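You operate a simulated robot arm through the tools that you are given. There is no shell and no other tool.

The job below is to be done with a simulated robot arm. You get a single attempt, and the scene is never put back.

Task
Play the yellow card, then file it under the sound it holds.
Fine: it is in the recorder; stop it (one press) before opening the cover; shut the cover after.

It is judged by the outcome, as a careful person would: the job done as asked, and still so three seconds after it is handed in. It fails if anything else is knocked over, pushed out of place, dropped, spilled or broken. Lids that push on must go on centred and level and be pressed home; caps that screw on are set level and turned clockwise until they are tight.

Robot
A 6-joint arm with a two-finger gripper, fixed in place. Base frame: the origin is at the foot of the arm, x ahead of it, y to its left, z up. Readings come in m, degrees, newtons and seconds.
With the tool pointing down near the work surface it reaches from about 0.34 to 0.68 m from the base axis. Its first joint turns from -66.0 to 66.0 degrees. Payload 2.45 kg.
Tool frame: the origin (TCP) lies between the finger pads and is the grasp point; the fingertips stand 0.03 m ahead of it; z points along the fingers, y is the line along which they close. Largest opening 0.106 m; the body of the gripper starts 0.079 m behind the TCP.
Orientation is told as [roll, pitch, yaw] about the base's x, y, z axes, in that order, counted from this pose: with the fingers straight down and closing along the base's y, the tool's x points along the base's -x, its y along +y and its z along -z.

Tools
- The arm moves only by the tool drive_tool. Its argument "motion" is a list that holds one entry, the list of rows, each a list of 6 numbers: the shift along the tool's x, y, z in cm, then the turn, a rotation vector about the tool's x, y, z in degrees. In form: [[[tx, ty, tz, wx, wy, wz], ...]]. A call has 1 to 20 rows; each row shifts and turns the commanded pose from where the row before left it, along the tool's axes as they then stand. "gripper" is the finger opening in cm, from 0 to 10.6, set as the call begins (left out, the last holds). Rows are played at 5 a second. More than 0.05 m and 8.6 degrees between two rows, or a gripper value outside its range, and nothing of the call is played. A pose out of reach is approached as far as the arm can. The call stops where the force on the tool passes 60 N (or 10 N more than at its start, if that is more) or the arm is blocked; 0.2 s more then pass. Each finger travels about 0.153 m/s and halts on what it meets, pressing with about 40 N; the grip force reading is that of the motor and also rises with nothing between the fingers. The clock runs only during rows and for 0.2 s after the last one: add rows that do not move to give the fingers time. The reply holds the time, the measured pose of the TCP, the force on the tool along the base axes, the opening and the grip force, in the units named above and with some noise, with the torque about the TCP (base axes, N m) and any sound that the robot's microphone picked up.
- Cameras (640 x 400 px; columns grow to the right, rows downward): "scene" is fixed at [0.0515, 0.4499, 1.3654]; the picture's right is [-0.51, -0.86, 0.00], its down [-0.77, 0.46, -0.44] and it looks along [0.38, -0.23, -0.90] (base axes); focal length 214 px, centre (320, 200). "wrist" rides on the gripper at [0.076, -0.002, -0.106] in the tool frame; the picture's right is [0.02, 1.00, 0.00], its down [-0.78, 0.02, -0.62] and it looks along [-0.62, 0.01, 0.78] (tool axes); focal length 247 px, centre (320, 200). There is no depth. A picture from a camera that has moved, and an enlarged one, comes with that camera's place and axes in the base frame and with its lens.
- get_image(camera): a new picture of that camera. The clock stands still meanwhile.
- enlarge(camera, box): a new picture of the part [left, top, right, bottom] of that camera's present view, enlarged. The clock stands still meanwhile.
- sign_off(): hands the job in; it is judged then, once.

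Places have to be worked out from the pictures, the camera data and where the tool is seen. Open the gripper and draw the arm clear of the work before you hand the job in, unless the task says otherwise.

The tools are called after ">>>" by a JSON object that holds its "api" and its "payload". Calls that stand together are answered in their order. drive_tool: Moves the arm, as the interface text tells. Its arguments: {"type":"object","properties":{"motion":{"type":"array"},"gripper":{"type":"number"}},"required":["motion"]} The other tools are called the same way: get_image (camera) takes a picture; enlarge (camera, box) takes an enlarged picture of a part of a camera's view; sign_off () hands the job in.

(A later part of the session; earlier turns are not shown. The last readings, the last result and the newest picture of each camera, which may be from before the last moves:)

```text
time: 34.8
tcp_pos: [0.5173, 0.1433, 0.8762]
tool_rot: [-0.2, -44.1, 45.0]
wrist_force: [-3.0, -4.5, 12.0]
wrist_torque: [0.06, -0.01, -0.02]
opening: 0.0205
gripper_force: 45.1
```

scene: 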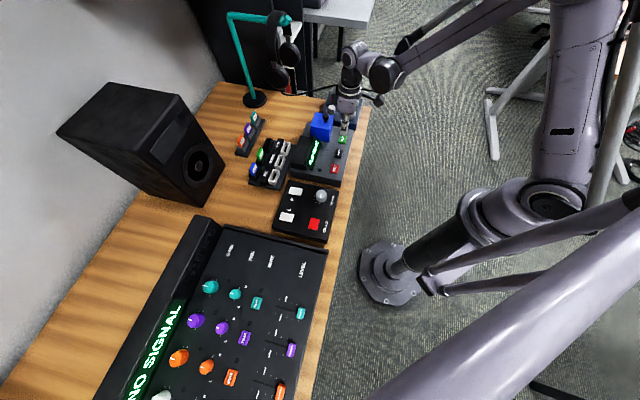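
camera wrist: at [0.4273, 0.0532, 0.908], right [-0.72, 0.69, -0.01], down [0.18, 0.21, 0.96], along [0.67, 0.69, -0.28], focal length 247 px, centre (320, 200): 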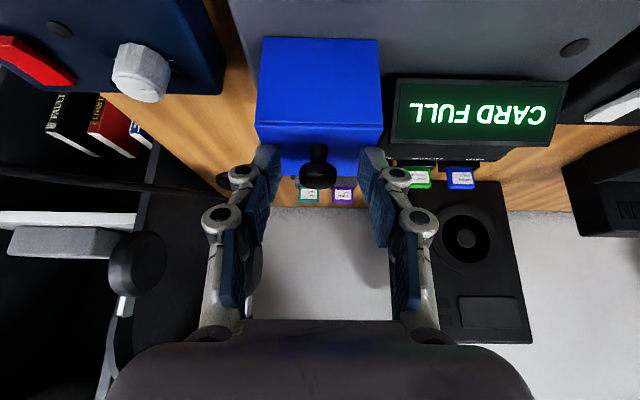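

Only about 12 N outward, so the lid is turning and my radius is about 1 mm short. I correct this and continue another 12°.

>>> {"api": "drive_tool", "payload": {"motion": [[[0, 0, -0.1, 0, 0, 0], [-0.731, 0, 0.227, 0, 4, 0], [-0.731, 0, 0.227, 0, 4, 0], [-0.731, 0, 0.227, 0, 4, 0], [0, 0, 0, 0, 0, 0]]]}}

>>> {"api": "enlarge", "payload": {"camera": "scene", "box": [284, 85, 380, 145]}}

>>> {"api": "enlarge", "payload": {"camera": "wrist", "box": [220, 60, 460, 210]}}

```text
time: 36.0
tcp_pos: [0.5325, 0.1574, 0.8846]
tool_rot: [-0.1, -32.0, 45.1]
wrist_force: [11.5, 5.1, -27.8]
wrist_torque: [0.2, -0.39, -0.01]
opening: 0.0206
gripper_force: 45.1
```

```text
6.67 times, centred on (332, 115) of scene
camera zoom: at [0.0522, 0.4501, 1.3653], right [-0.51, -0.86, 0.0], down [-0.77, 0.46, -0.44], along [0.38, -0.23, -0.9], focal length 1430 px, centre (240, 767)
```

zoom: 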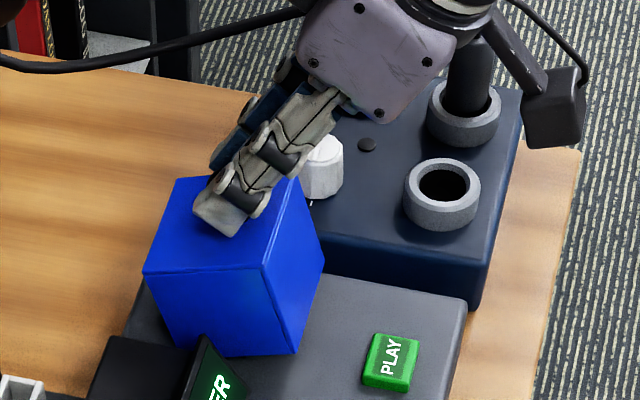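

```text
2.67 times, centred on (340, 135) of wrist
camera zoom: at [0.4475, 0.0717, 0.9329], right [-0.72, 0.69, -0.01], down [0.22, 0.25, 0.94], along [0.66, 0.68, -0.34], focal length 659 px, centre (267, 373)
```

zoom: 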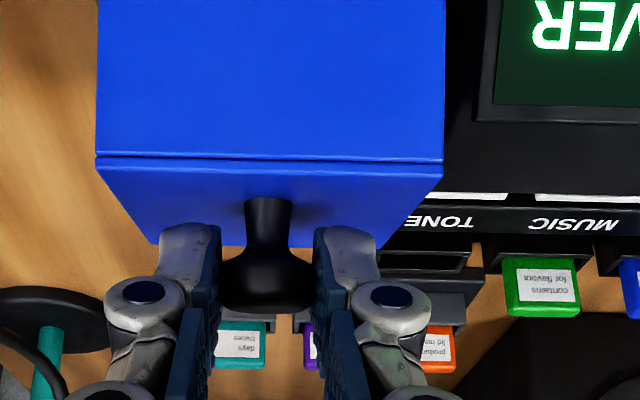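

The lid is about 18° open and the display has changed ("...VER", presumably COVER). The load is now 30 N toward the hinge, so I ease in 2 mm, refine the pivot slightly and continue in smaller checks.

>>> {"api": "drive_tool", "payload": {"motion": [[[0, 0, 0.2, 0, 0, 0], [0, 0, 0, 0, 0, 0], [-0.709, 0, 0.284, 0, 4, 0], [0, 0, 0, 0, 0, 0]]]}}

```text
time: 37.0
tcp_pos: [0.5375, 0.1634, 0.8861]
tool_rot: [-0.1, -28.2, 44.9]
wrist_force: [-8.1, -7.6, 37.6]
wrist_torque: [-0.23, 0.26, -0.02]
opening: 0.0205
gripper_force: 45.6
```

>>> {"api": "drive_tool", "payload": {"motion": [[[0, 0, -0.1, 0, 0, 0], [0, 0, 0, 0, 0, 0]]]}}

```text
time: 37.6
tcp_pos: [0.537, 0.1628, 0.8849]
tool_rot: [-0.1, -28.2, 45.1]
wrist_force: [-1.5, -2.6, 22.1]
wrist_torque: [0.15, -0.18, -0.02]
opening: 0.0204
gripper_force: 45.1
```

Stiffness is about 17 N/mm, and fitting all readings gives the hinge at about (0.517, 0.779). I ease out 1.3 mm and continue 8° with that pivot.

>>> {"api": "drive_tool", "payload": {"motion": [[[0, 0, -0.13, 0, 0, 0], [-0.726, 0, 0.239, 0, 4, 0], [-0.726, 0, 0.239, 0, 4, 0], [0, 0, 0, 0, 0, 0]]]}}

```text
time: 38.6
tcp_pos: [0.548, 0.1737, 0.8872]
tool_rot: [-0.1, -20.0, 45.1]
wrist_force: [9.1, 3.8, -13.1]
wrist_torque: [0.57, -0.78, 0.02]
opening: 0.0203
gripper_force: 45.1
```

>>> {"api": "drive_tool", "payload": {"motion": [[[-0.05, 0, 0.05, 0, 0, 0], [-0.73, 0, 0.235, 0, 4, 0], [-0.73, 0, 0.235, 0, 4, 0], [0, 0, 0, 0, 0, 0]]]}}

>>> {"api": "enlarge", "payload": {"camera": "scene", "box": [284, 85, 380, 145]}}

```text
time: 39.6
tcp_pos: [0.5591, 0.1842, 0.8872]
tool_rot: [0.0, -12.0, 45.0]
wrist_force: [2.7, -0.8, -19.3]
wrist_torque: [0.18, -0.22, 0.0]
opening: 0.0204
gripper_force: 45.4
```

```text
6.67 times, centred on (332, 115) of scene
camera zoom: at [0.0519, 0.45, 1.3654], right [-0.51, -0.86, 0.0], down [-0.77, 0.46, -0.44], along [0.38, -0.23, -0.9], focal length 1430 px, centre (240, 767)
```

zoom: 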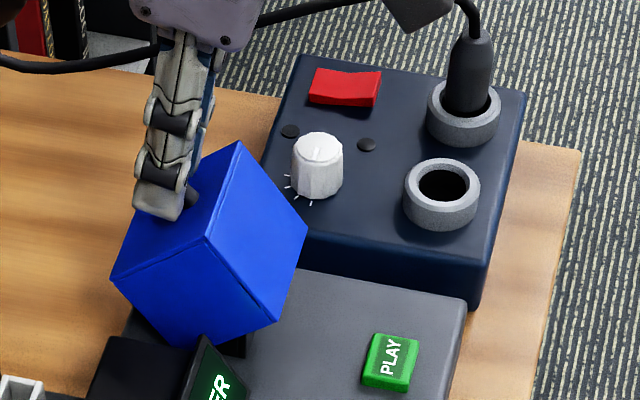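

The lid is at about 38° with modest load. I continue.

>>> {"api": "drive_tool", "payload": {"motion": [[[0, 0, 0.09, 0, 0, 0], [-0.73, 0, 0.24, 0, 4, 0], [-0.73, 0, 0.24, 0, 4, 0], [0, 0, 0, 0, 0, 0]]]}}

```text
time: 40.6
tcp_pos: [0.5688, 0.194, 0.885]
tool_rot: [0.0, -4.0, 44.9]
wrist_force: [-3.5, -6.9, 7.4]
wrist_torque: [-0.65, 0.6, -0.04]
opening: 0.0203
gripper_force: 45.0
```

>>> {"api": "drive_tool", "payload": {"motion": [[[-0.71, 0, 0.2, 0, 4, 0], [-0.72, 0, 0.24, 0, 4, 0], [0, 0, 0, 0, 0, 0]]]}}

```text
time: 41.4
tcp_pos: [0.58, 0.2059, 0.8811]
tool_rot: [-0.1, 3.9, 45.0]
wrist_force: [-1.8, -8.0, 1.1]
wrist_torque: [-0.63, 0.49, 0.02]
opening: 0.0203
gripper_force: 45.5
```

The lid is near 54°. I go a further 8° and take a look.

>>> {"api": "drive_tool", "payload": {"motion": [[[-0.71, 0, 0.22, 0, 4, 0], [-0.72, 0, 0.24, 0, 4, 0], [0, 0, 0, 0, 0, 0]]]}}

>>> {"api": "enlarge", "payload": {"camera": "scene", "box": [284, 85, 380, 145]}}

>>> {"api": "get_image", "payload": {"camera": "wrist"}}

```text
time: 42.2
tcp_pos: [0.5889, 0.2156, 0.8761]
tool_rot: [-0.1, 11.9, 45.0]
wrist_force: [-4.3, -7.5, -2.7]
wrist_torque: [-0.49, 0.46, 0.01]
opening: 0.0206
gripper_force: 44.8
```

```text
6.67 times, centred on (332, 115) of scene
camera zoom: at [0.0514, 0.4497, 1.3655], right [-0.51, -0.86, 0.0], down [-0.77, 0.46, -0.44], along [0.38, -0.23, -0.9], focal length 1430 px, centre (240, 767)
```

zoom: 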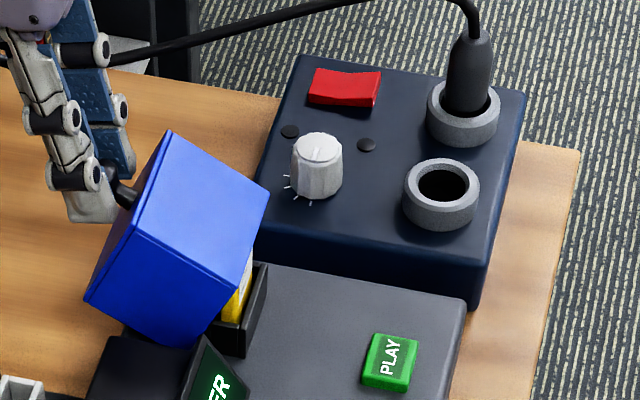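

```text
taken
camera wrist: at [0.5534, 0.1777, 0.9943], right [-0.72, 0.69, 0.0], down [0.62, 0.64, 0.45], along [0.31, 0.32, -0.89], focal length 247 px, centre (320, 200)
```

wrist: 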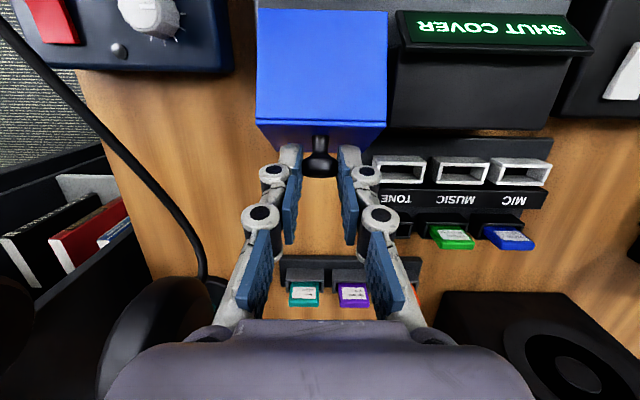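

The yellow card is visible in its slot and the display says SHUT COVER. Loads are low, so I carry the lid further back.

>>> {"api": "drive_tool", "payload": {"motion": [[[-0.71, 0, 0.22, 0, 4, 0], [-0.72, 0, 0.22, 0, 4, 0], [0, 0, 0, 0, 0, 0]]]}}

```text
time: 43.0
tcp_pos: [0.5926, 0.2171, 0.8681]
tool_rot: [-0.7, 19.3, 44.7]
wrist_force: [42.0, -1.9, 35.7]
wrist_torque: [-0.02, -0.83, 0.2]
opening: 0.0202
gripper_force: 45.0
out of reach, approached as far as the arm can: row 2
```

I've hit the reach limit at about 70° lid angle. I back up 4° to unload.

>>> {"api": "drive_tool", "payload": {"motion": [[[0.74, 0, -0.187, 0, -4, 0], [0, 0, 0, 0, 0, 0]]]}}

>>> {"api": "enlarge", "payload": {"camera": "scene", "box": [264, 75, 380, 147]}}

```text
time: 43.6
tcp_pos: [0.5882, 0.2133, 0.8727]
tool_rot: [-0.7, 15.6, 44.8]
wrist_force: [37.8, -8.1, 26.5]
wrist_torque: [0.13, -0.85, 0.08]
opening: 0.0205
gripper_force: 44.9
```

```text
5.52 times, centred on (322, 111) of scene
camera zoom: at [0.0519, 0.4495, 1.3655], right [-0.51, -0.86, 0.0], down [-0.77, 0.46, -0.44], along [0.38, -0.23, -0.9], focal length 1183 px, centre (309, 691)
```

zoom: 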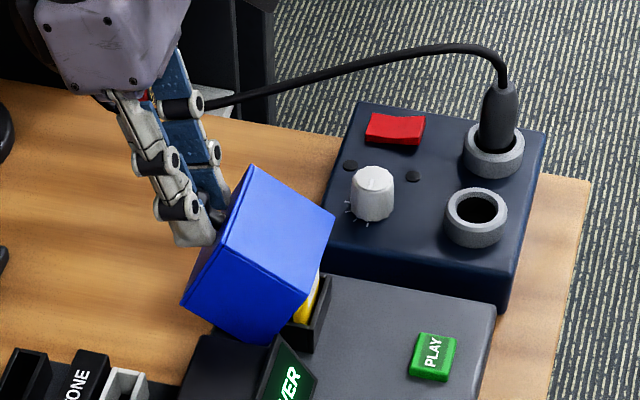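

I relieve the side load before releasing.

>>> {"api": "drive_tool", "payload": {"motion": [[[-0.08, -0.15, -0.15, 0, 0, 0], [0, 0, 0, 0, 0, 0]]]}}

```text
time: 44.2
tcp_pos: [0.5883, 0.212, 0.8718]
tool_rot: [-0.5, 15.8, 44.8]
wrist_force: [20.0, -13.1, -0.7]
wrist_torque: [-0.07, -0.77, -0.03]
opening: 0.0202
gripper_force: 45.0
```

>>> {"api": "drive_tool", "payload": {"motion": [[[0, -0.15, 0, 0, 0, 0], [0, 0, 0, 0, 0, 0]]]}}

```text
time: 44.8
tcp_pos: [0.5875, 0.2136, 0.8711]
tool_rot: [-0.2, 15.9, 44.8]
wrist_force: [10.8, -14.4, -18.1]
wrist_torque: [0.16, -0.76, 0.01]
opening: 0.0204
gripper_force: 44.9
```

Loads are acceptable. I open the fingers and see where the lid goes.

>>> {"api": "drive_tool", "payload": {"motion": [[[0, 0, 0, 0, 0, 0], [0, 0, 0, 0, 0, 0]]], "gripper": 5}}

>>> {"api": "enlarge", "payload": {"camera": "scene", "box": [264, 75, 380, 147]}}

>>> {"api": "get_image", "payload": {"camera": "wrist"}}

```text
time: 45.4
tcp_pos: [0.5863, 0.2152, 0.8734]
tool_rot: [-0.1, 15.9, 45.1]
wrist_force: [0.5, 0.7, 0.3]
wrist_torque: [0.01, -0.01, 0.0]
opening: 0.0502
gripper_force: 0.0
```

```text
5.52 times, centred on (322, 111) of scene
camera zoom: at [0.0514, 0.4499, 1.3654], right [-0.51, -0.86, 0.0], down [-0.77, 0.46, -0.44], along [0.38, -0.23, -0.9], focal length 1183 px, centre (309, 691)
```

zoom: 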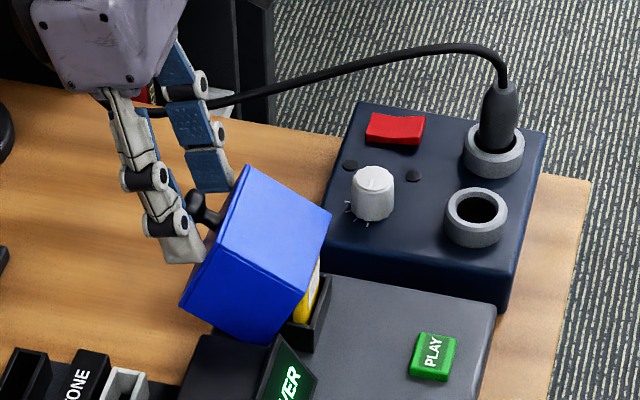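

```text
taken
camera wrist: at [0.556, 0.1836, 0.9957], right [-0.72, 0.69, 0.01], down [0.64, 0.67, 0.38], along [0.26, 0.28, -0.92], focal length 247 px, centre (320, 200)
```

wrist: 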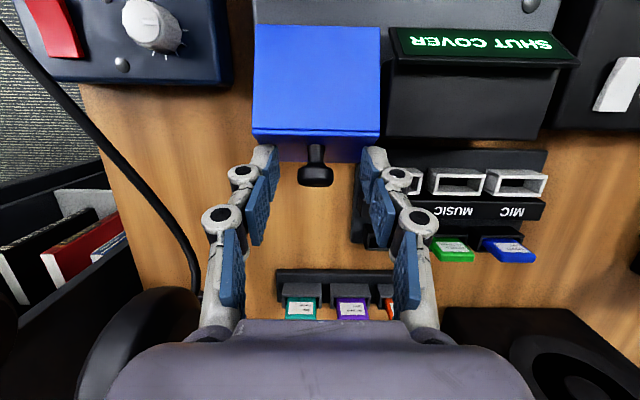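

The lid stays put at about 66° with no contact. I withdraw upward, untilt, and pull back to look at the card from the front.

>>> {"api": "drive_tool", "payload": {"motion": [[[0.5, 0, -1.95, 0, 0, 0], [0.8, 0, -2.9, 0, -4, 0], [0.8, 0, -2.9, 0, -6, 0], [0.5, 0, -1, 0, -6, 0], [4.2, 0, 0, 0, 0, 0], [4.2, 0, 0, 0, 0, 0], [4.2, 0, 0, 0, 0, 0], [4.0, 0, 0, 0, 0, 0], [0, 0, 0, 0, 0, 0]]]}}

>>> {"api": "get_image", "payload": {"camera": "wrist"}}

>>> {"api": "enlarge", "payload": {"camera": "wrist", "box": [240, 80, 400, 180]}}

>>> {"api": "enlarge", "payload": {"camera": "scene", "box": [284, 85, 380, 145]}}

```text
time: 47.4
tcp_pos: [0.4646, 0.093, 0.9627]
tool_rot: [-0.1, -0.1, 45.0]
wrist_force: [-0.6, 0.9, 0.8]
wrist_torque: [-0.03, 0.0, -0.03]
opening: 0.0499
gripper_force: 0.1
```

```text
taken
camera wrist: at [0.4122, 0.0385, 1.0686], right [-0.72, 0.69, 0.0], down [0.54, 0.57, 0.62], along [0.43, 0.45, -0.78], focal length 247 px, centre (320, 200)
```

wrist: 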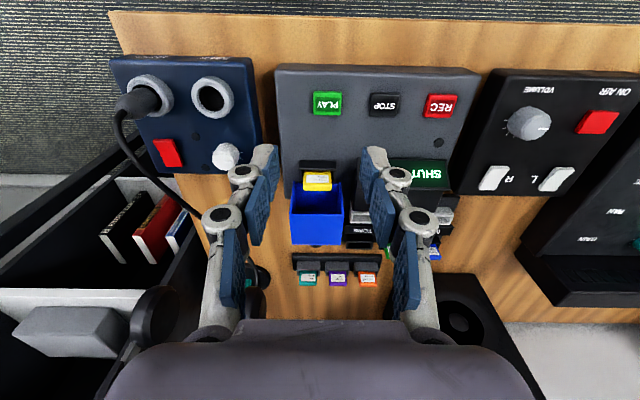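

```text
4.00 times, centred on (320, 130) of wrist
camera zoom: at [0.4122, 0.0385, 1.0686], right [-0.72, 0.69, 0.0], down [0.54, 0.57, 0.62], along [0.43, 0.45, -0.78], focal length 988 px, centre (320, 480)
```

zoom: 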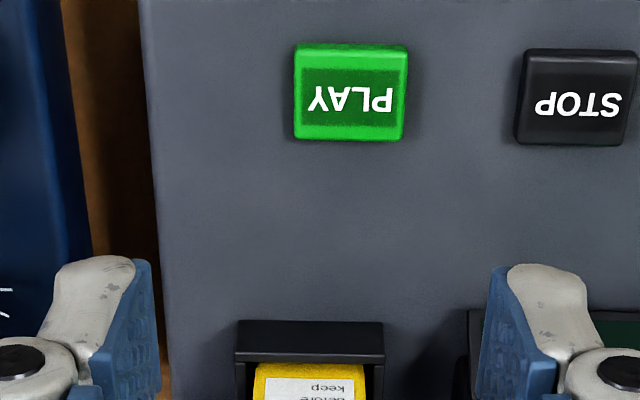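

```text
6.67 times, centred on (332, 115) of scene
camera zoom: at [0.0515, 0.4498, 1.3654], right [-0.51, -0.86, 0.0], down [-0.77, 0.46, -0.44], along [0.38, -0.23, -0.9], focal length 1430 px, centre (240, 767)
```

zoom: 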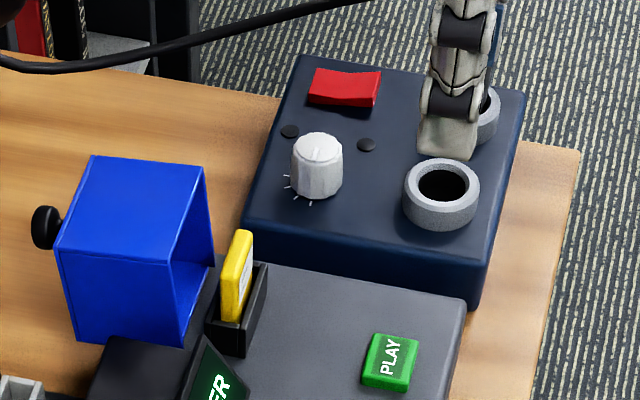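

The lid has swung fully open and the yellow card is exposed, standing in its black slot. I take close-ups of the card and the lid.

>>> {"api": "enlarge", "payload": {"camera": "wrist", "box": [272, 145, 368, 205]}}

>>> {"api": "enlarge", "payload": {"camera": "wrist", "box": [270, 150, 366, 250]}}

>>> {"api": "enlarge", "payload": {"camera": "scene", "box": [304, 112, 336, 142]}}

>>> {"api": "enlarge", "payload": {"camera": "scene", "box": [244, 132, 308, 192]}}

```text
6.67 times, centred on (320, 175) of wrist
camera zoom: at [0.4122, 0.0385, 1.0686], right [-0.72, 0.69, 0.0], down [0.54, 0.57, 0.62], along [0.43, 0.45, -0.78], focal length 1646 px, centre (320, 367)
```

zoom: 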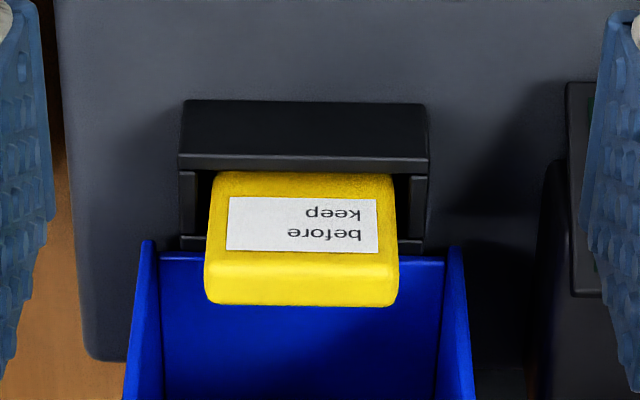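

```text
4.00 times, centred on (318, 200) of wrist
camera zoom: at [0.4122, 0.0385, 1.0686], right [-0.72, 0.69, 0.0], down [0.54, 0.57, 0.62], along [0.43, 0.45, -0.78], focal length 988 px, centre (328, 200)
```

zoom: 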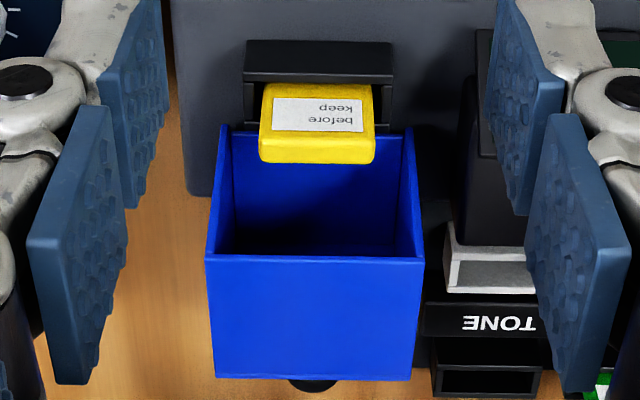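

```text
13.33 times, centred on (320, 127) of scene
camera zoom: at [0.0515, 0.4498, 1.3654], right [-0.51, -0.86, 0.0], down [-0.77, 0.46, -0.44], along [0.38, -0.23, -0.9], focal length 2860 px, centre (320, 1173)
```

zoom: 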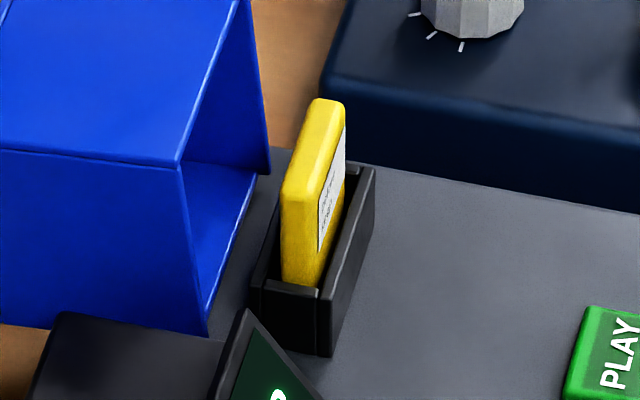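

```text
6.67 times, centred on (276, 162) of scene
camera zoom: at [0.0515, 0.4498, 1.3654], right [-0.51, -0.86, 0.0], down [-0.77, 0.46, -0.44], along [0.38, -0.23, -0.9], focal length 1430 px, centre (613, 453)
```

zoom: 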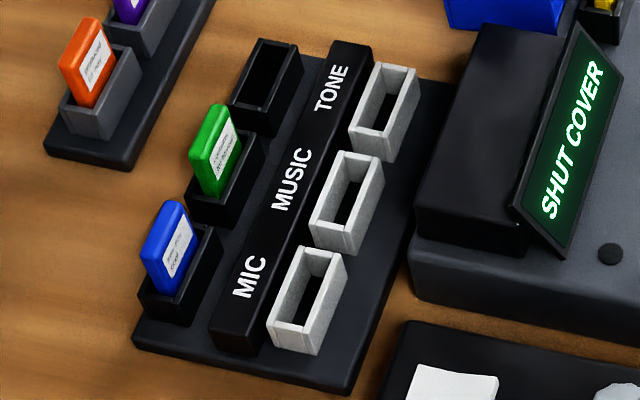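

The card is about 3.55 cm wide and 0.9 cm thick. Its top is at depth 0.496, lateral -0.264, z≈0.822, and the slot rim is at z≈0.798. Before picking it, I move over to measure the rack's MUSIC slot.

>>> {"api": "drive_tool", "payload": {"motion": [[[-3.5, 3.5, 0, 0, 0, 0], [-3.5, 3.5, 0, 0, 0, 0], [-3.5, 3.5, 0, 0, 0, 0], [0, 3.5, 0, 0, 0, 0], [0, 0, 0, 0, 0, 0]]]}}

>>> {"api": "get_image", "payload": {"camera": "wrist"}}

>>> {"api": "enlarge", "payload": {"camera": "wrist", "box": [240, 80, 400, 180]}}

```text
time: 48.6
tcp_pos: [0.4392, 0.2664, 0.9633]
tool_rot: [-0.1, 0.0, 45.0]
wrist_force: [-0.1, 0.2, -0.2]
wrist_torque: [-0.03, 0.02, -0.02]
opening: 0.05
gripper_force: 0.0
```

```text
taken
camera wrist: at [0.3867, 0.2121, 1.0687], right [-0.72, 0.69, 0.0], down [0.54, 0.57, 0.62], along [0.43, 0.45, -0.78], focal length 247 px, centre (320, 200)
```

wrist: 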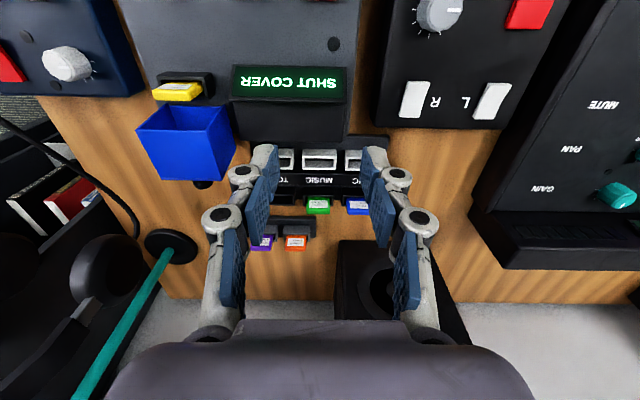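

```text
4.00 times, centred on (320, 130) of wrist
camera zoom: at [0.3867, 0.2121, 1.0687], right [-0.72, 0.69, 0.0], down [0.54, 0.57, 0.62], along [0.43, 0.45, -0.78], focal length 988 px, centre (320, 480)
```

zoom: 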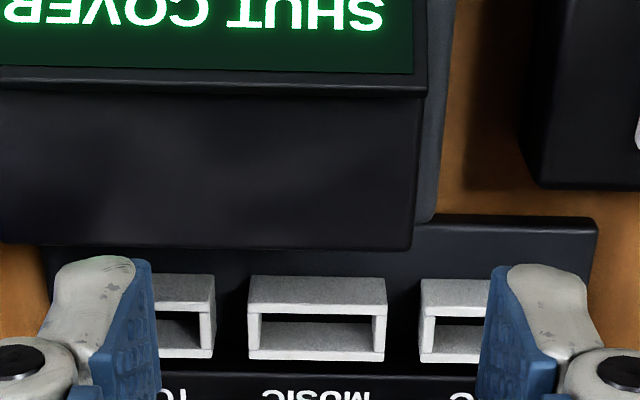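

MUSIC slot centre is at about depth 0.600, lateral -0.121, rim z≈0.765. I zoom further to measure its opening precisely.

>>> {"api": "enlarge", "payload": {"camera": "wrist", "box": [288, 140, 352, 180]}}

>>> {"api": "enlarge", "payload": {"camera": "scene", "box": [256, 140, 296, 190]}}

```text
10.00 times, centred on (320, 160) of wrist
camera zoom: at [0.3867, 0.2121, 1.0687], right [-0.72, 0.69, 0.0], down [0.54, 0.57, 0.62], along [0.43, 0.45, -0.78], focal length 2470 px, centre (320, 600)
```

zoom: 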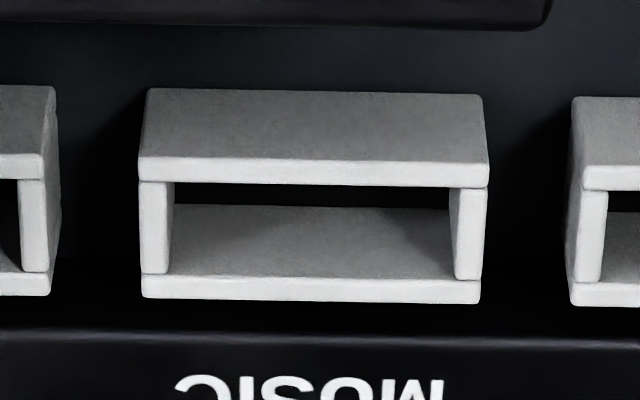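

```text
8.00 times, centred on (276, 165) of scene
camera zoom: at [0.0514, 0.4499, 1.3654], right [-0.51, -0.86, 0.0], down [-0.77, 0.46, -0.44], along [0.38, -0.23, -0.9], focal length 1716 px, centre (672, 480)
```

zoom: 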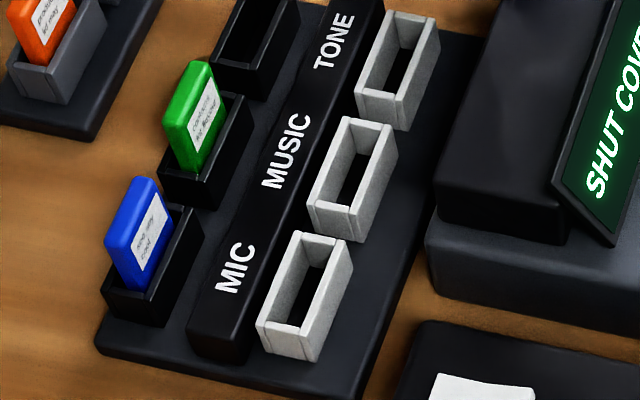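

>>> {"api": "enlarge", "payload": {"camera": "scene", "box": [272, 150, 292, 174]}}

>>> {"api": "enlarge", "payload": {"camera": "wrist", "box": [256, 100, 384, 180]}}

```text
16.00 times, centred on (282, 162) of scene
camera zoom: at [0.0514, 0.4499, 1.3654], right [-0.51, -0.86, 0.0], down [-0.77, 0.46, -0.44], along [0.38, -0.23, -0.9], focal length 3432 px, centre (928, 808)
```

zoom: 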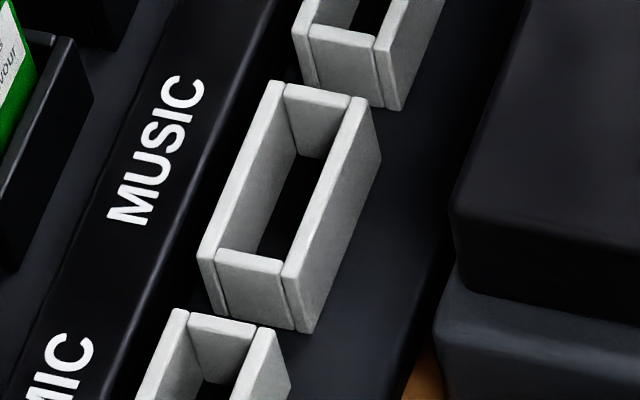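

```text
5.00 times, centred on (320, 140) of wrist
camera zoom: at [0.3867, 0.2121, 1.0687], right [-0.72, 0.69, 0.0], down [0.54, 0.57, 0.62], along [0.43, 0.45, -0.78], focal length 1235 px, centre (320, 500)
```

zoom: 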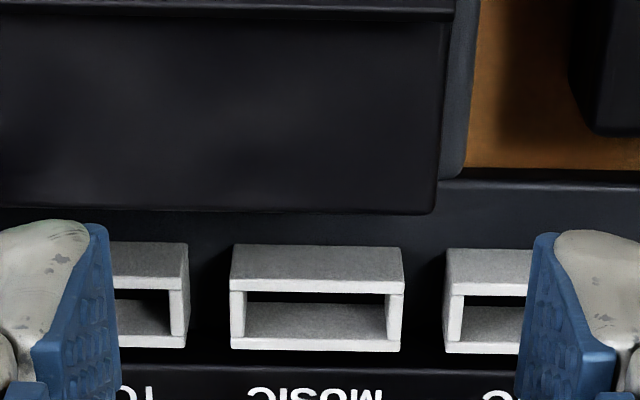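

The MUSIC slot inner opening is about 3.9 × 1.4 cm, centred at depth 0.600, lateral -0.121, rim z≈0.763. I'll grip the card by its side edges with the fingers closing laterally, so I move above the card now with a 4.6 cm opening.

>>> {"api": "drive_tool", "payload": {"motion": [[[0.15, -4.73, 0, 0, 0, 0], [0.15, -4.73, 0, 0, 0, 0], [0.14, -4.72, 0, 0, 0, 0], [0, 0, 3, 0, 0, 0], [0, 0, 3, 0, 0, 0], [0, 0, 0, 0, 0, 0]]], "gripper": 4.6}}

>>> {"api": "enlarge", "payload": {"camera": "wrist", "box": [240, 100, 400, 200]}}

>>> {"api": "enlarge", "payload": {"camera": "scene", "box": [284, 85, 380, 145]}}

```text
time: 50.0
tcp_pos: [0.5383, 0.1623, 0.9032]
tool_rot: [-0.1, -0.1, 45.0]
wrist_force: [0.3, -0.2, 0.1]
wrist_torque: [-0.02, -0.01, 0.0]
opening: 0.046
gripper_force: 0.1
```

```text
4.00 times, centred on (320, 150) of wrist
camera zoom: at [0.4856, 0.1087, 1.0093], right [-0.72, 0.69, 0.0], down [0.54, 0.57, 0.62], along [0.43, 0.45, -0.78], focal length 988 px, centre (320, 400)
```

zoom: 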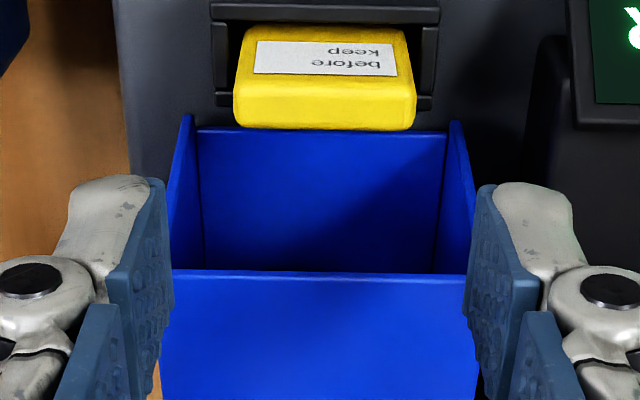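

```text
6.67 times, centred on (332, 115) of scene
camera zoom: at [0.0515, 0.4499, 1.3654], right [-0.51, -0.86, 0.0], down [-0.77, 0.46, -0.44], along [0.38, -0.23, -0.9], focal length 1430 px, centre (240, 767)
```

zoom: 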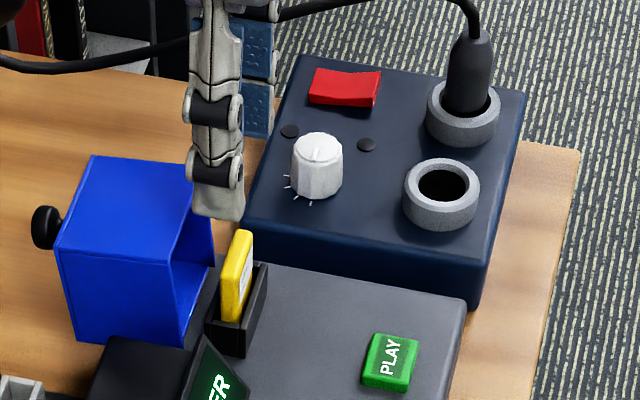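

The card is centred within a millimetre (TCP lateral ≈ -0.265, card -0.264). I descend partway and check.

>>> {"api": "drive_tool", "payload": {"motion": [[[0, 0.08, 2.5, 0, 0, 0], [0, 0, 2.3, 0, 0, 0], [0, 0, 0, 0, 0, 0]]]}}

>>> {"api": "enlarge", "payload": {"camera": "wrist", "box": [240, 90, 400, 190]}}

>>> {"api": "enlarge", "payload": {"camera": "scene", "box": [292, 95, 356, 145]}}

```text
time: 50.8
tcp_pos: [0.5387, 0.1649, 0.8549]
tool_rot: [-0.2, -0.1, 45.0]
wrist_force: [-0.1, -0.6, -0.1]
wrist_torque: [0.03, -0.02, 0.0]
opening: 0.0462
gripper_force: 0.0
```

```text
4.00 times, centred on (320, 140) of wrist
camera zoom: at [0.4846, 0.11, 0.9606], right [-0.72, 0.69, 0.0], down [0.54, 0.57, 0.62], along [0.43, 0.45, -0.78], focal length 988 px, centre (320, 440)
```

zoom: 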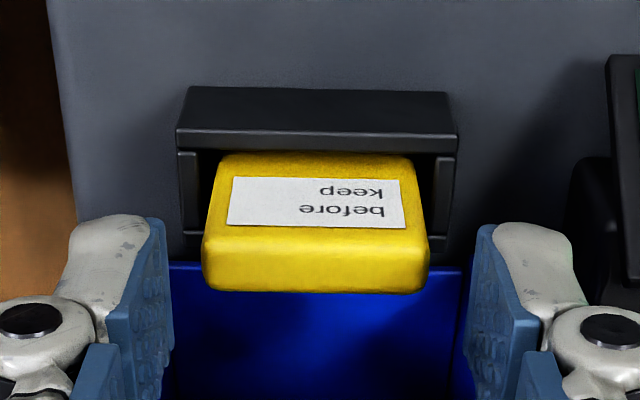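

```text
8.00 times, centred on (324, 120) of scene
camera zoom: at [0.0515, 0.4499, 1.3654], right [-0.51, -0.86, 0.0], down [-0.77, 0.46, -0.44], along [0.38, -0.23, -0.9], focal length 1716 px, centre (288, 840)
```

zoom: 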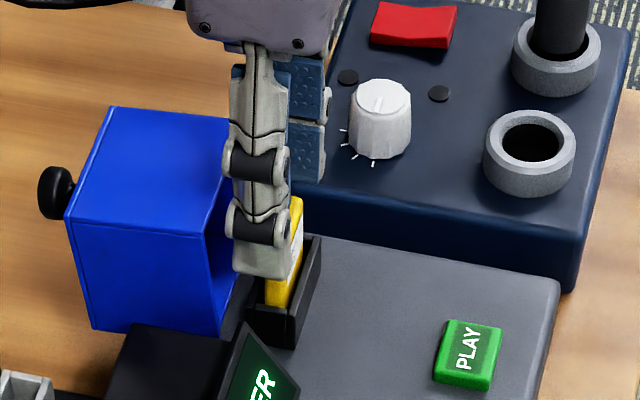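

The card lies between the pads (about 0.8 mm off). I descend the last 2.2 cm so the tips stop just above the slot rim.

>>> {"api": "drive_tool", "payload": {"motion": [[[0, -0.06, 1.0, 0, 0, 0], [0, 0, 0.8, 0, 0, 0], [0, 0, 0.35, 0, 0, 0], [0, 0, 0, 0, 0, 0]]]}}

>>> {"api": "enlarge", "payload": {"camera": "wrist", "box": [240, 90, 400, 190]}}

```text
time: 51.8
tcp_pos: [0.5387, 0.1631, 0.8349]
tool_rot: [-0.2, -0.1, 45.0]
wrist_force: [-0.4, -0.9, -0.6]
wrist_torque: [-0.01, -0.05, 0.02]
opening: 0.046
gripper_force: 0.0
```

```text
4.00 times, centred on (320, 140) of wrist
camera zoom: at [0.485, 0.1088, 0.9392], right [-0.72, 0.69, 0.0], down [0.54, 0.57, 0.62], along [0.43, 0.45, -0.78], focal length 988 px, centre (320, 440)
```

zoom: 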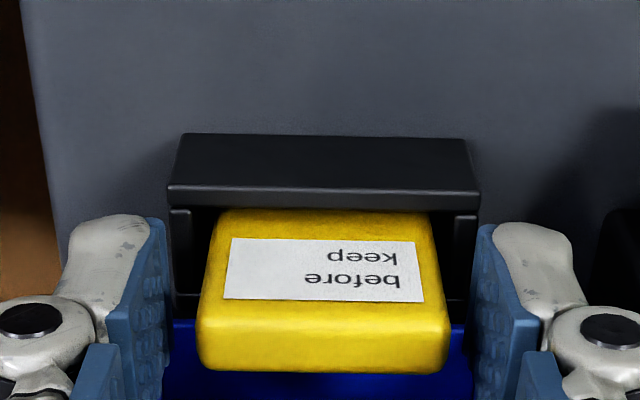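

No contact. I close on the card's edges.

>>> {"api": "drive_tool", "payload": {"motion": [[[0, 0, 0, 0, 0, 0], [0, 0, 0, 0, 0, 0], [0, 0, 0, 0, 0, 0]]], "gripper": 2.5}}

>>> {"api": "enlarge", "payload": {"camera": "wrist", "box": [240, 90, 400, 190]}}

```text
time: 52.6
tcp_pos: [0.5384, 0.1624, 0.8339]
tool_rot: [-0.1, -0.1, 44.9]
wrist_force: [-1.1, 0.4, -1.2]
wrist_torque: [-0.02, -0.02, 0.01]
opening: 0.0346
gripper_force: 40.5
```

```text
4.00 times, centred on (320, 140) of wrist
camera zoom: at [0.485, 0.1088, 0.9393], right [-0.72, 0.69, 0.0], down [0.54, 0.57, 0.62], along [0.43, 0.45, -0.78], focal length 988 px, centre (320, 440)
```

zoom: 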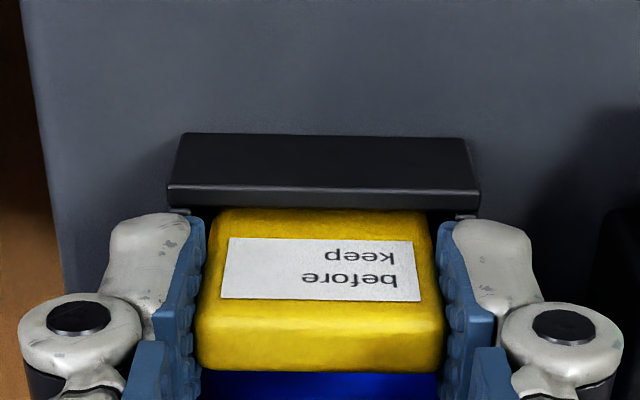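

The card is gripped at 3.46 cm width with no side load. I lift straight up.

>>> {"api": "drive_tool", "payload": {"motion": [[[0, 0, -0.5, 0, 0, 0], [0, 0, -1.5, 0, 0, 0], [0, 0, -2, 0, 0, 0], [0, 0, -3, 0, 0, 0], [0, 0, -4, 0, 0, 0], [0, 0, 0, 0, 0, 0]]]}}

>>> {"api": "get_image", "payload": {"camera": "wrist"}}

>>> {"api": "enlarge", "payload": {"camera": "scene", "box": [284, 75, 380, 145]}}

```text
time: 54.0
tcp_pos: [0.5372, 0.1633, 0.9434]
tool_rot: [-0.1, -0.2, 45.0]
wrist_force: [0.0, 0.0, 0.5]
wrist_torque: [-0.02, -0.03, 0.0]
opening: 0.0343
gripper_force: 40.0
```

```text
taken
camera wrist: at [0.4845, 0.1094, 1.0502], right [-0.72, 0.69, 0.0], down [0.54, 0.57, 0.62], along [0.43, 0.45, -0.78], focal length 247 px, centre (320, 200)
```

wrist: 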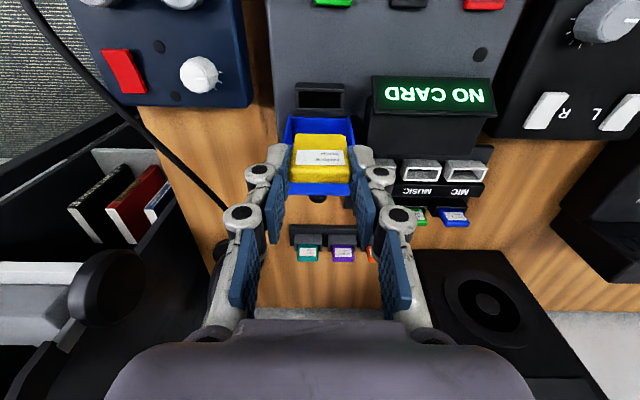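

```text
5.71 times, centred on (332, 110) of scene
camera zoom: at [0.0515, 0.4499, 1.3654], right [-0.51, -0.86, 0.0], down [-0.77, 0.46, -0.44], along [0.38, -0.23, -0.9], focal length 1226 px, centre (251, 714)
```

zoom: 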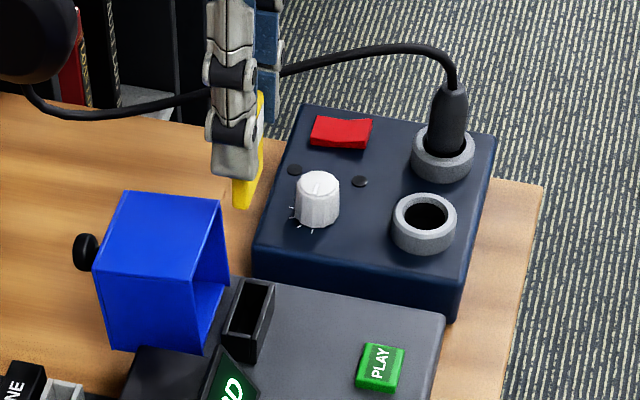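

The card is out (display: NO CARD). I check how it sits in the grip.

>>> {"api": "enlarge", "payload": {"camera": "wrist", "box": [264, 110, 376, 210]}}

>>> {"api": "enlarge", "payload": {"camera": "scene", "box": [308, 80, 340, 115]}}

```text
4.00 times, centred on (320, 160) of wrist
camera zoom: at [0.4845, 0.1094, 1.0502], right [-0.72, 0.69, 0.0], down [0.54, 0.57, 0.62], along [0.43, 0.45, -0.78], focal length 988 px, centre (320, 360)
```

zoom: 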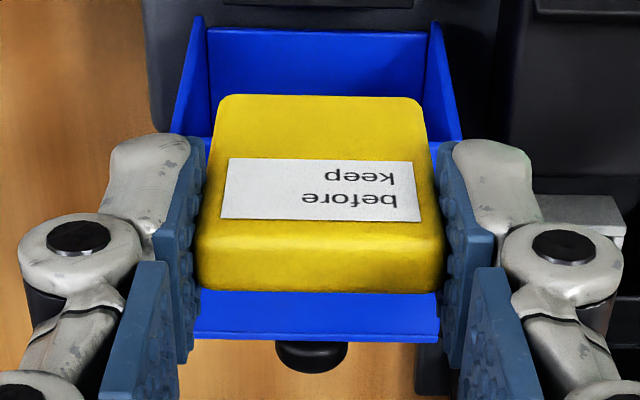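

```text
11.43 times, centred on (324, 98) of scene
camera zoom: at [0.0515, 0.4499, 1.3654], right [-0.51, -0.86, 0.0], down [-0.77, 0.46, -0.44], along [0.38, -0.23, -0.9], focal length 2451 px, centre (274, 1371)
```

zoom: 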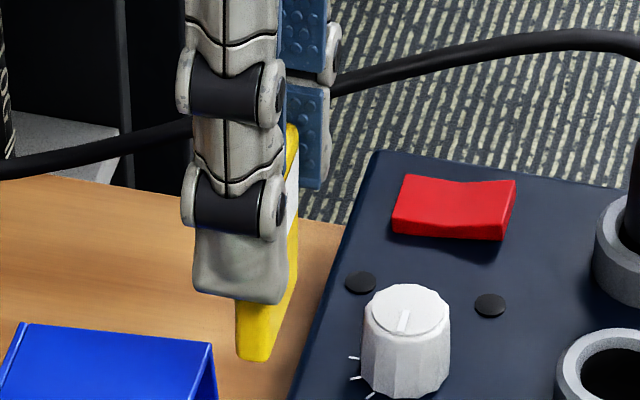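

The card hangs almost vertical, centred in the grip, with its bottom about 5.7 cm below TCP. I carry it over the MUSIC slot at this height, then lower to a centimetre or two above the rim for a check.

>>> {"api": "drive_tool", "payload": {"motion": [[[-2.635, 3.553, 0, 0, 0, 0], [-2.635, 3.553, 0, 0, 0, 0], [-2.635, 3.553, 0, 0, 0, 0], [-2.635, 3.553, 0, 0, 0, 0], [0, 0, 3.5, 0, 0, 0], [0, 0, 3.5, 0, 0, 0], [0, 0, 2.5, 0, 0, 0], [0, 0, 0, 0, 0, 0]]]}}

>>> {"api": "enlarge", "payload": {"camera": "wrist", "box": [240, 90, 400, 190]}}

>>> {"api": "enlarge", "payload": {"camera": "scene", "box": [260, 130, 308, 180]}}

```text
time: 55.8
tcp_pos: [0.5123, 0.3386, 0.8473]
tool_rot: [0.0, -0.1, 45.0]
wrist_force: [0.4, 0.4, -0.9]
wrist_torque: [-0.03, 0.0, -0.01]
opening: 0.0343
gripper_force: 39.9
```

```text
4.00 times, centred on (320, 140) of wrist
camera zoom: at [0.4589, 0.2842, 0.9538], right [-0.72, 0.69, 0.0], down [0.54, 0.57, 0.62], along [0.43, 0.45, -0.78], focal length 988 px, centre (320, 440)
```

zoom: 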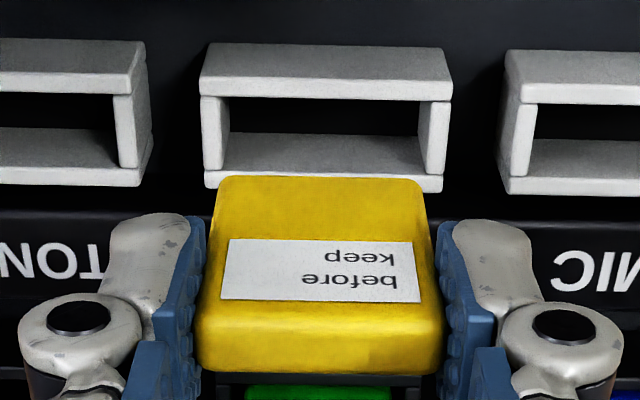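

```text
8.00 times, centred on (284, 155) of scene
camera zoom: at [0.0515, 0.4499, 1.3654], right [-0.51, -0.86, 0.0], down [-0.77, 0.46, -0.44], along [0.38, -0.23, -0.9], focal length 1716 px, centre (608, 560)
```

zoom: 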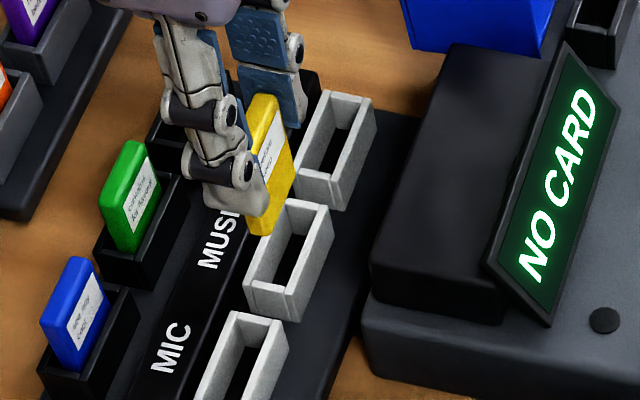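

Card and slot line up within about 0.5 mm laterally (-0.1218 vs -0.1213) and in depth (0.600). I nudge 0.5 mm and lower 2.5 cm to just above the rim.

>>> {"api": "drive_tool", "payload": {"motion": [[[0, 0.05, 1.3, 0, 0, 0], [0, 0, 1.2, 0, 0, 0], [0, 0, 0, 0, 0, 0]]]}}

>>> {"api": "enlarge", "payload": {"camera": "wrist", "box": [240, 90, 400, 190]}}

>>> {"api": "enlarge", "payload": {"camera": "scene", "box": [260, 130, 308, 180]}}

```text
time: 56.6
tcp_pos: [0.5122, 0.3383, 0.8228]
tool_rot: [-0.1, -0.1, 44.9]
wrist_force: [-0.4, -0.5, 0.0]
wrist_torque: [0.01, -0.01, 0.0]
opening: 0.0343
gripper_force: 40.0
```

```text
4.00 times, centred on (320, 140) of wrist
camera zoom: at [0.4589, 0.2842, 0.9291], right [-0.72, 0.69, 0.0], down [0.54, 0.57, 0.62], along [0.43, 0.45, -0.78], focal length 988 px, centre (320, 440)
```

zoom: 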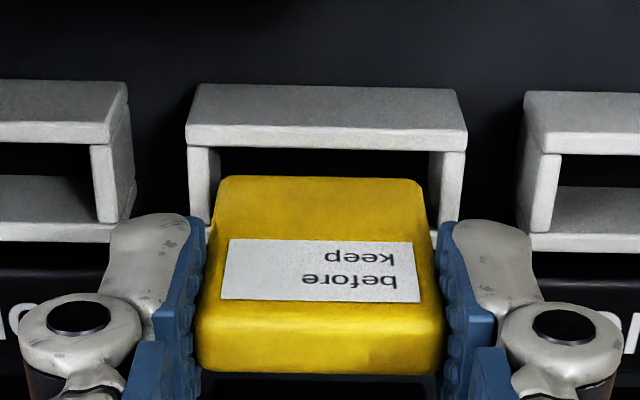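

```text
8.00 times, centred on (284, 155) of scene
camera zoom: at [0.0515, 0.4499, 1.3654], right [-0.51, -0.86, 0.0], down [-0.77, 0.46, -0.44], along [0.38, -0.23, -0.9], focal length 1716 px, centre (608, 560)
```

zoom: 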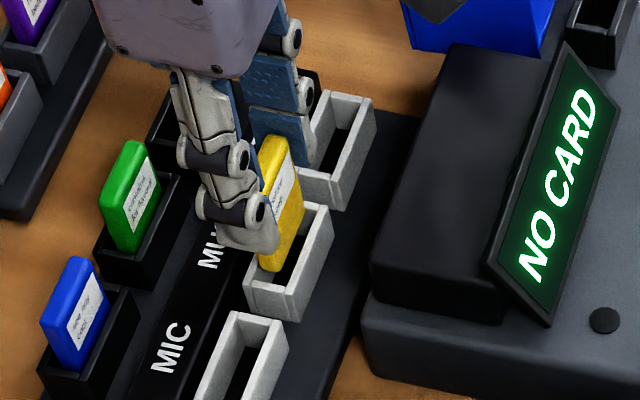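

The card is just above the opening: about 3 mm clear in front and 2.4 mm behind, needing +0.7 mm laterally. I lower it in slowly, watching the force.

>>> {"api": "drive_tool", "payload": {"motion": [[[0, 0.07, 0, 0, 0, 0], [0, 0, 0.4, 0, 0, 0], [0, 0, 0.4, 0, 0, 0], [0, 0, 0.3, 0, 0, 0]]]}}

>>> {"api": "enlarge", "payload": {"camera": "wrist", "box": [240, 90, 400, 190]}}

```text
time: 57.6
tcp_pos: [0.5121, 0.3401, 0.813]
tool_rot: [-0.1, -0.1, 45.0]
wrist_force: [-0.5, -0.2, 0.2]
wrist_torque: [-0.01, 0.02, 0.0]
opening: 0.0342
gripper_force: 39.9
```

```text
4.00 times, centred on (320, 140) of wrist
camera zoom: at [0.4586, 0.2848, 0.9187], right [-0.72, 0.69, 0.0], down [0.54, 0.57, 0.62], along [0.43, 0.45, -0.78], focal length 988 px, centre (320, 440)
```

zoom: 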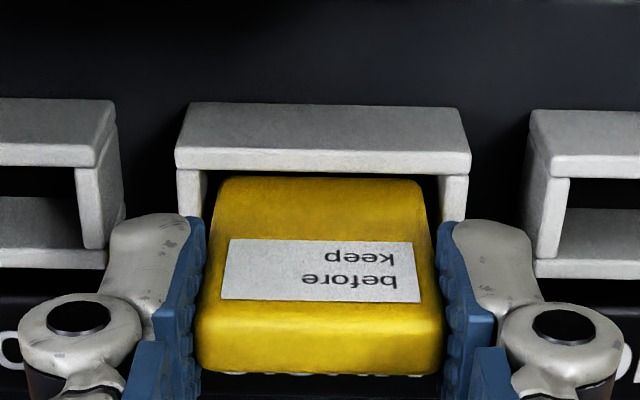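

The card is entering the slot cleanly with no force. I lower on, in small steps.

>>> {"api": "drive_tool", "payload": {"motion": [[[0, 0, 0.3, 0, 0, 0], [0, 0, 0.3, 0, 0, 0], [0, 0, 0.3, 0, 0, 0]]]}}

>>> {"api": "enlarge", "payload": {"camera": "wrist", "box": [240, 90, 400, 190]}}

```text
time: 58.4
tcp_pos: [0.5113, 0.3393, 0.8032]
tool_rot: [-0.1, -0.1, 45.0]
wrist_force: [0.0, 0.1, -0.1]
wrist_torque: [0.0, -0.02, -0.02]
opening: 0.0345
gripper_force: 40.0
```

```text
4.00 times, centred on (320, 140) of wrist
camera zoom: at [0.4583, 0.2851, 0.9092], right [-0.72, 0.69, 0.0], down [0.54, 0.57, 0.62], along [0.43, 0.45, -0.78], focal length 988 px, centre (320, 440)
```

zoom: 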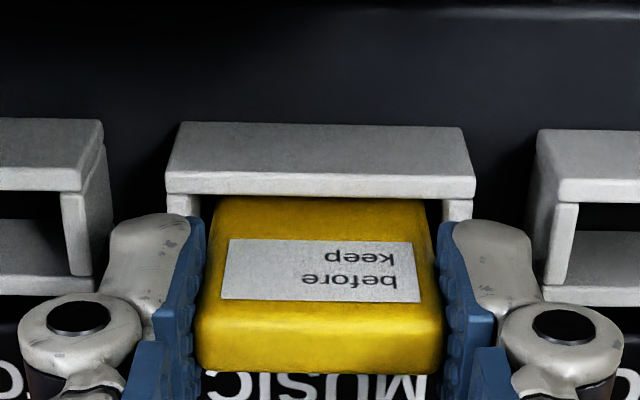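

Another 5–6 mm would match how it sat in the recorder. I continue in small steps, checking for floor contact.

>>> {"api": "drive_tool", "payload": {"motion": [[[0, 0, 0.2, 0, 0, 0], [0, 0, 0.2, 0, 0, 0]]]}}

```text
time: 59.0
tcp_pos: [0.5128, 0.3387, 0.8008]
tool_rot: [-0.1, -0.2, 45.1]
wrist_force: [0.0, 0.7, 11.3]
wrist_torque: [0.05, 0.0, -0.04]
opening: 0.0342
gripper_force: 40.0
```

An 11 N upward reaction at z≈0.800: either the card on the slot floor or the tips on the rim. I look closely.

>>> {"api": "enlarge", "payload": {"camera": "wrist", "box": [240, 90, 400, 190]}}

>>> {"api": "enlarge", "payload": {"camera": "scene", "box": [268, 135, 300, 175]}}

```text
4.00 times, centred on (320, 140) of wrist
camera zoom: at [0.4583, 0.2848, 0.9061], right [-0.72, 0.69, 0.0], down [0.54, 0.57, 0.62], along [0.43, 0.45, -0.78], focal length 988 px, centre (320, 440)
```

zoom: 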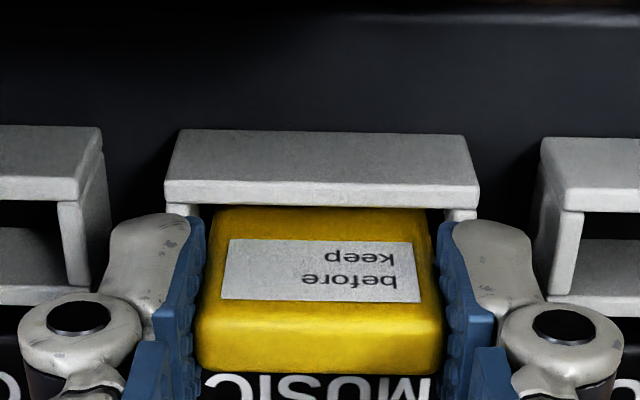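

```text
10.00 times, centred on (284, 155) of scene
camera zoom: at [0.0513, 0.4498, 1.3655], right [-0.51, -0.86, 0.0], down [-0.77, 0.46, -0.44], along [0.38, -0.23, -0.9], focal length 2145 px, centre (680, 650)
```

zoom: 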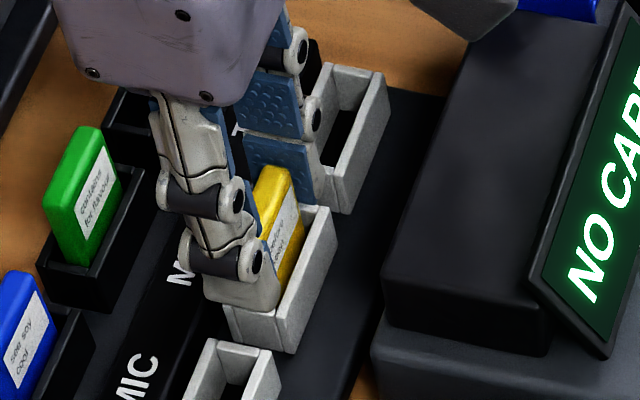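

The card now shows the same height above the rim as it did in the recorder, so it's on the floor of the MUSIC slot. I release it and back straight up.

>>> {"api": "drive_tool", "payload": {"motion": [[[0, 0, -0.05, 0, 0, 0], [0, 0, 0, 0, 0, 0], [0, 0, 0, 0, 0, 0]]], "gripper": 4.6}}

>>> {"api": "drive_tool", "payload": {"motion": [[[0, 0, -1, 0, 0, 0], [0, 0, -2, 0, 0, 0], [0, 0, -4, 0, 0, 0], [0, 0, -4, 0, 0, 0], [0, 0, -4, 0, 0, 0], [0, 0, 0, 0, 0, 0]]]}}

>>> {"api": "get_image", "payload": {"camera": "wrist"}}

>>> {"api": "enlarge", "payload": {"camera": "scene", "box": [260, 130, 308, 180]}}

```text
time: 59.8
tcp_pos: [0.5103, 0.3383, 0.8013]
tool_rot: [-0.1, -0.1, 45.0]
wrist_force: [-0.4, 0.7, -0.3]
wrist_torque: [0.0, 0.03, -0.03]
opening: 0.0458
gripper_force: 0.0
```

```text
time: 61.2
tcp_pos: [0.5106, 0.3384, 0.952]
tool_rot: [-0.1, -0.1, 45.0]
wrist_force: [0.1, 0.8, 0.0]
wrist_torque: [0.01, 0.02, -0.01]
opening: 0.0459
gripper_force: 0.1
```

```text
taken
camera wrist: at [0.4571, 0.285, 1.0577], right [-0.72, 0.69, 0.0], down [0.54, 0.57, 0.62], along [0.43, 0.45, -0.78], focal length 247 px, centre (320, 200)
```

wrist: 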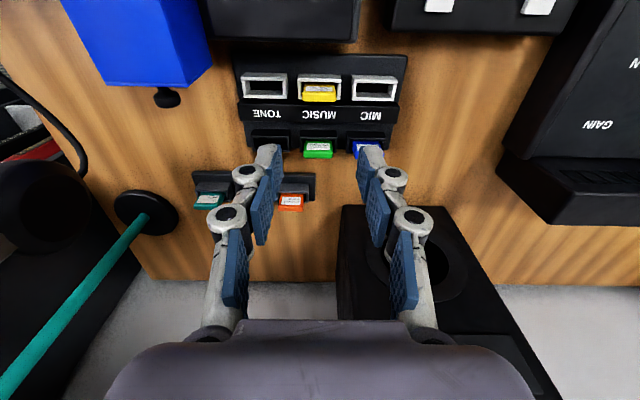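

```text
8.00 times, centred on (284, 155) of scene
camera zoom: at [0.0515, 0.4499, 1.3654], right [-0.51, -0.86, 0.0], down [-0.77, 0.46, -0.44], along [0.38, -0.23, -0.9], focal length 1716 px, centre (608, 560)
```

zoom: 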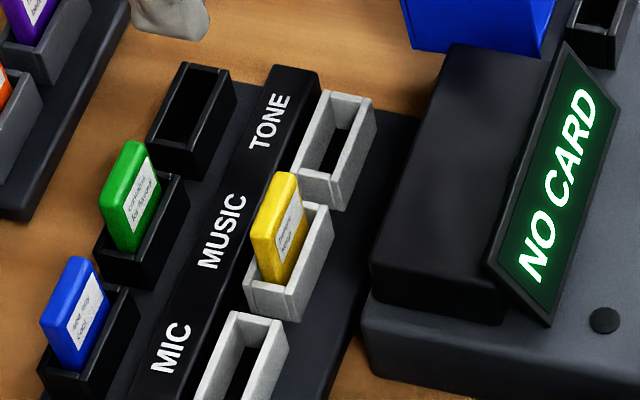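

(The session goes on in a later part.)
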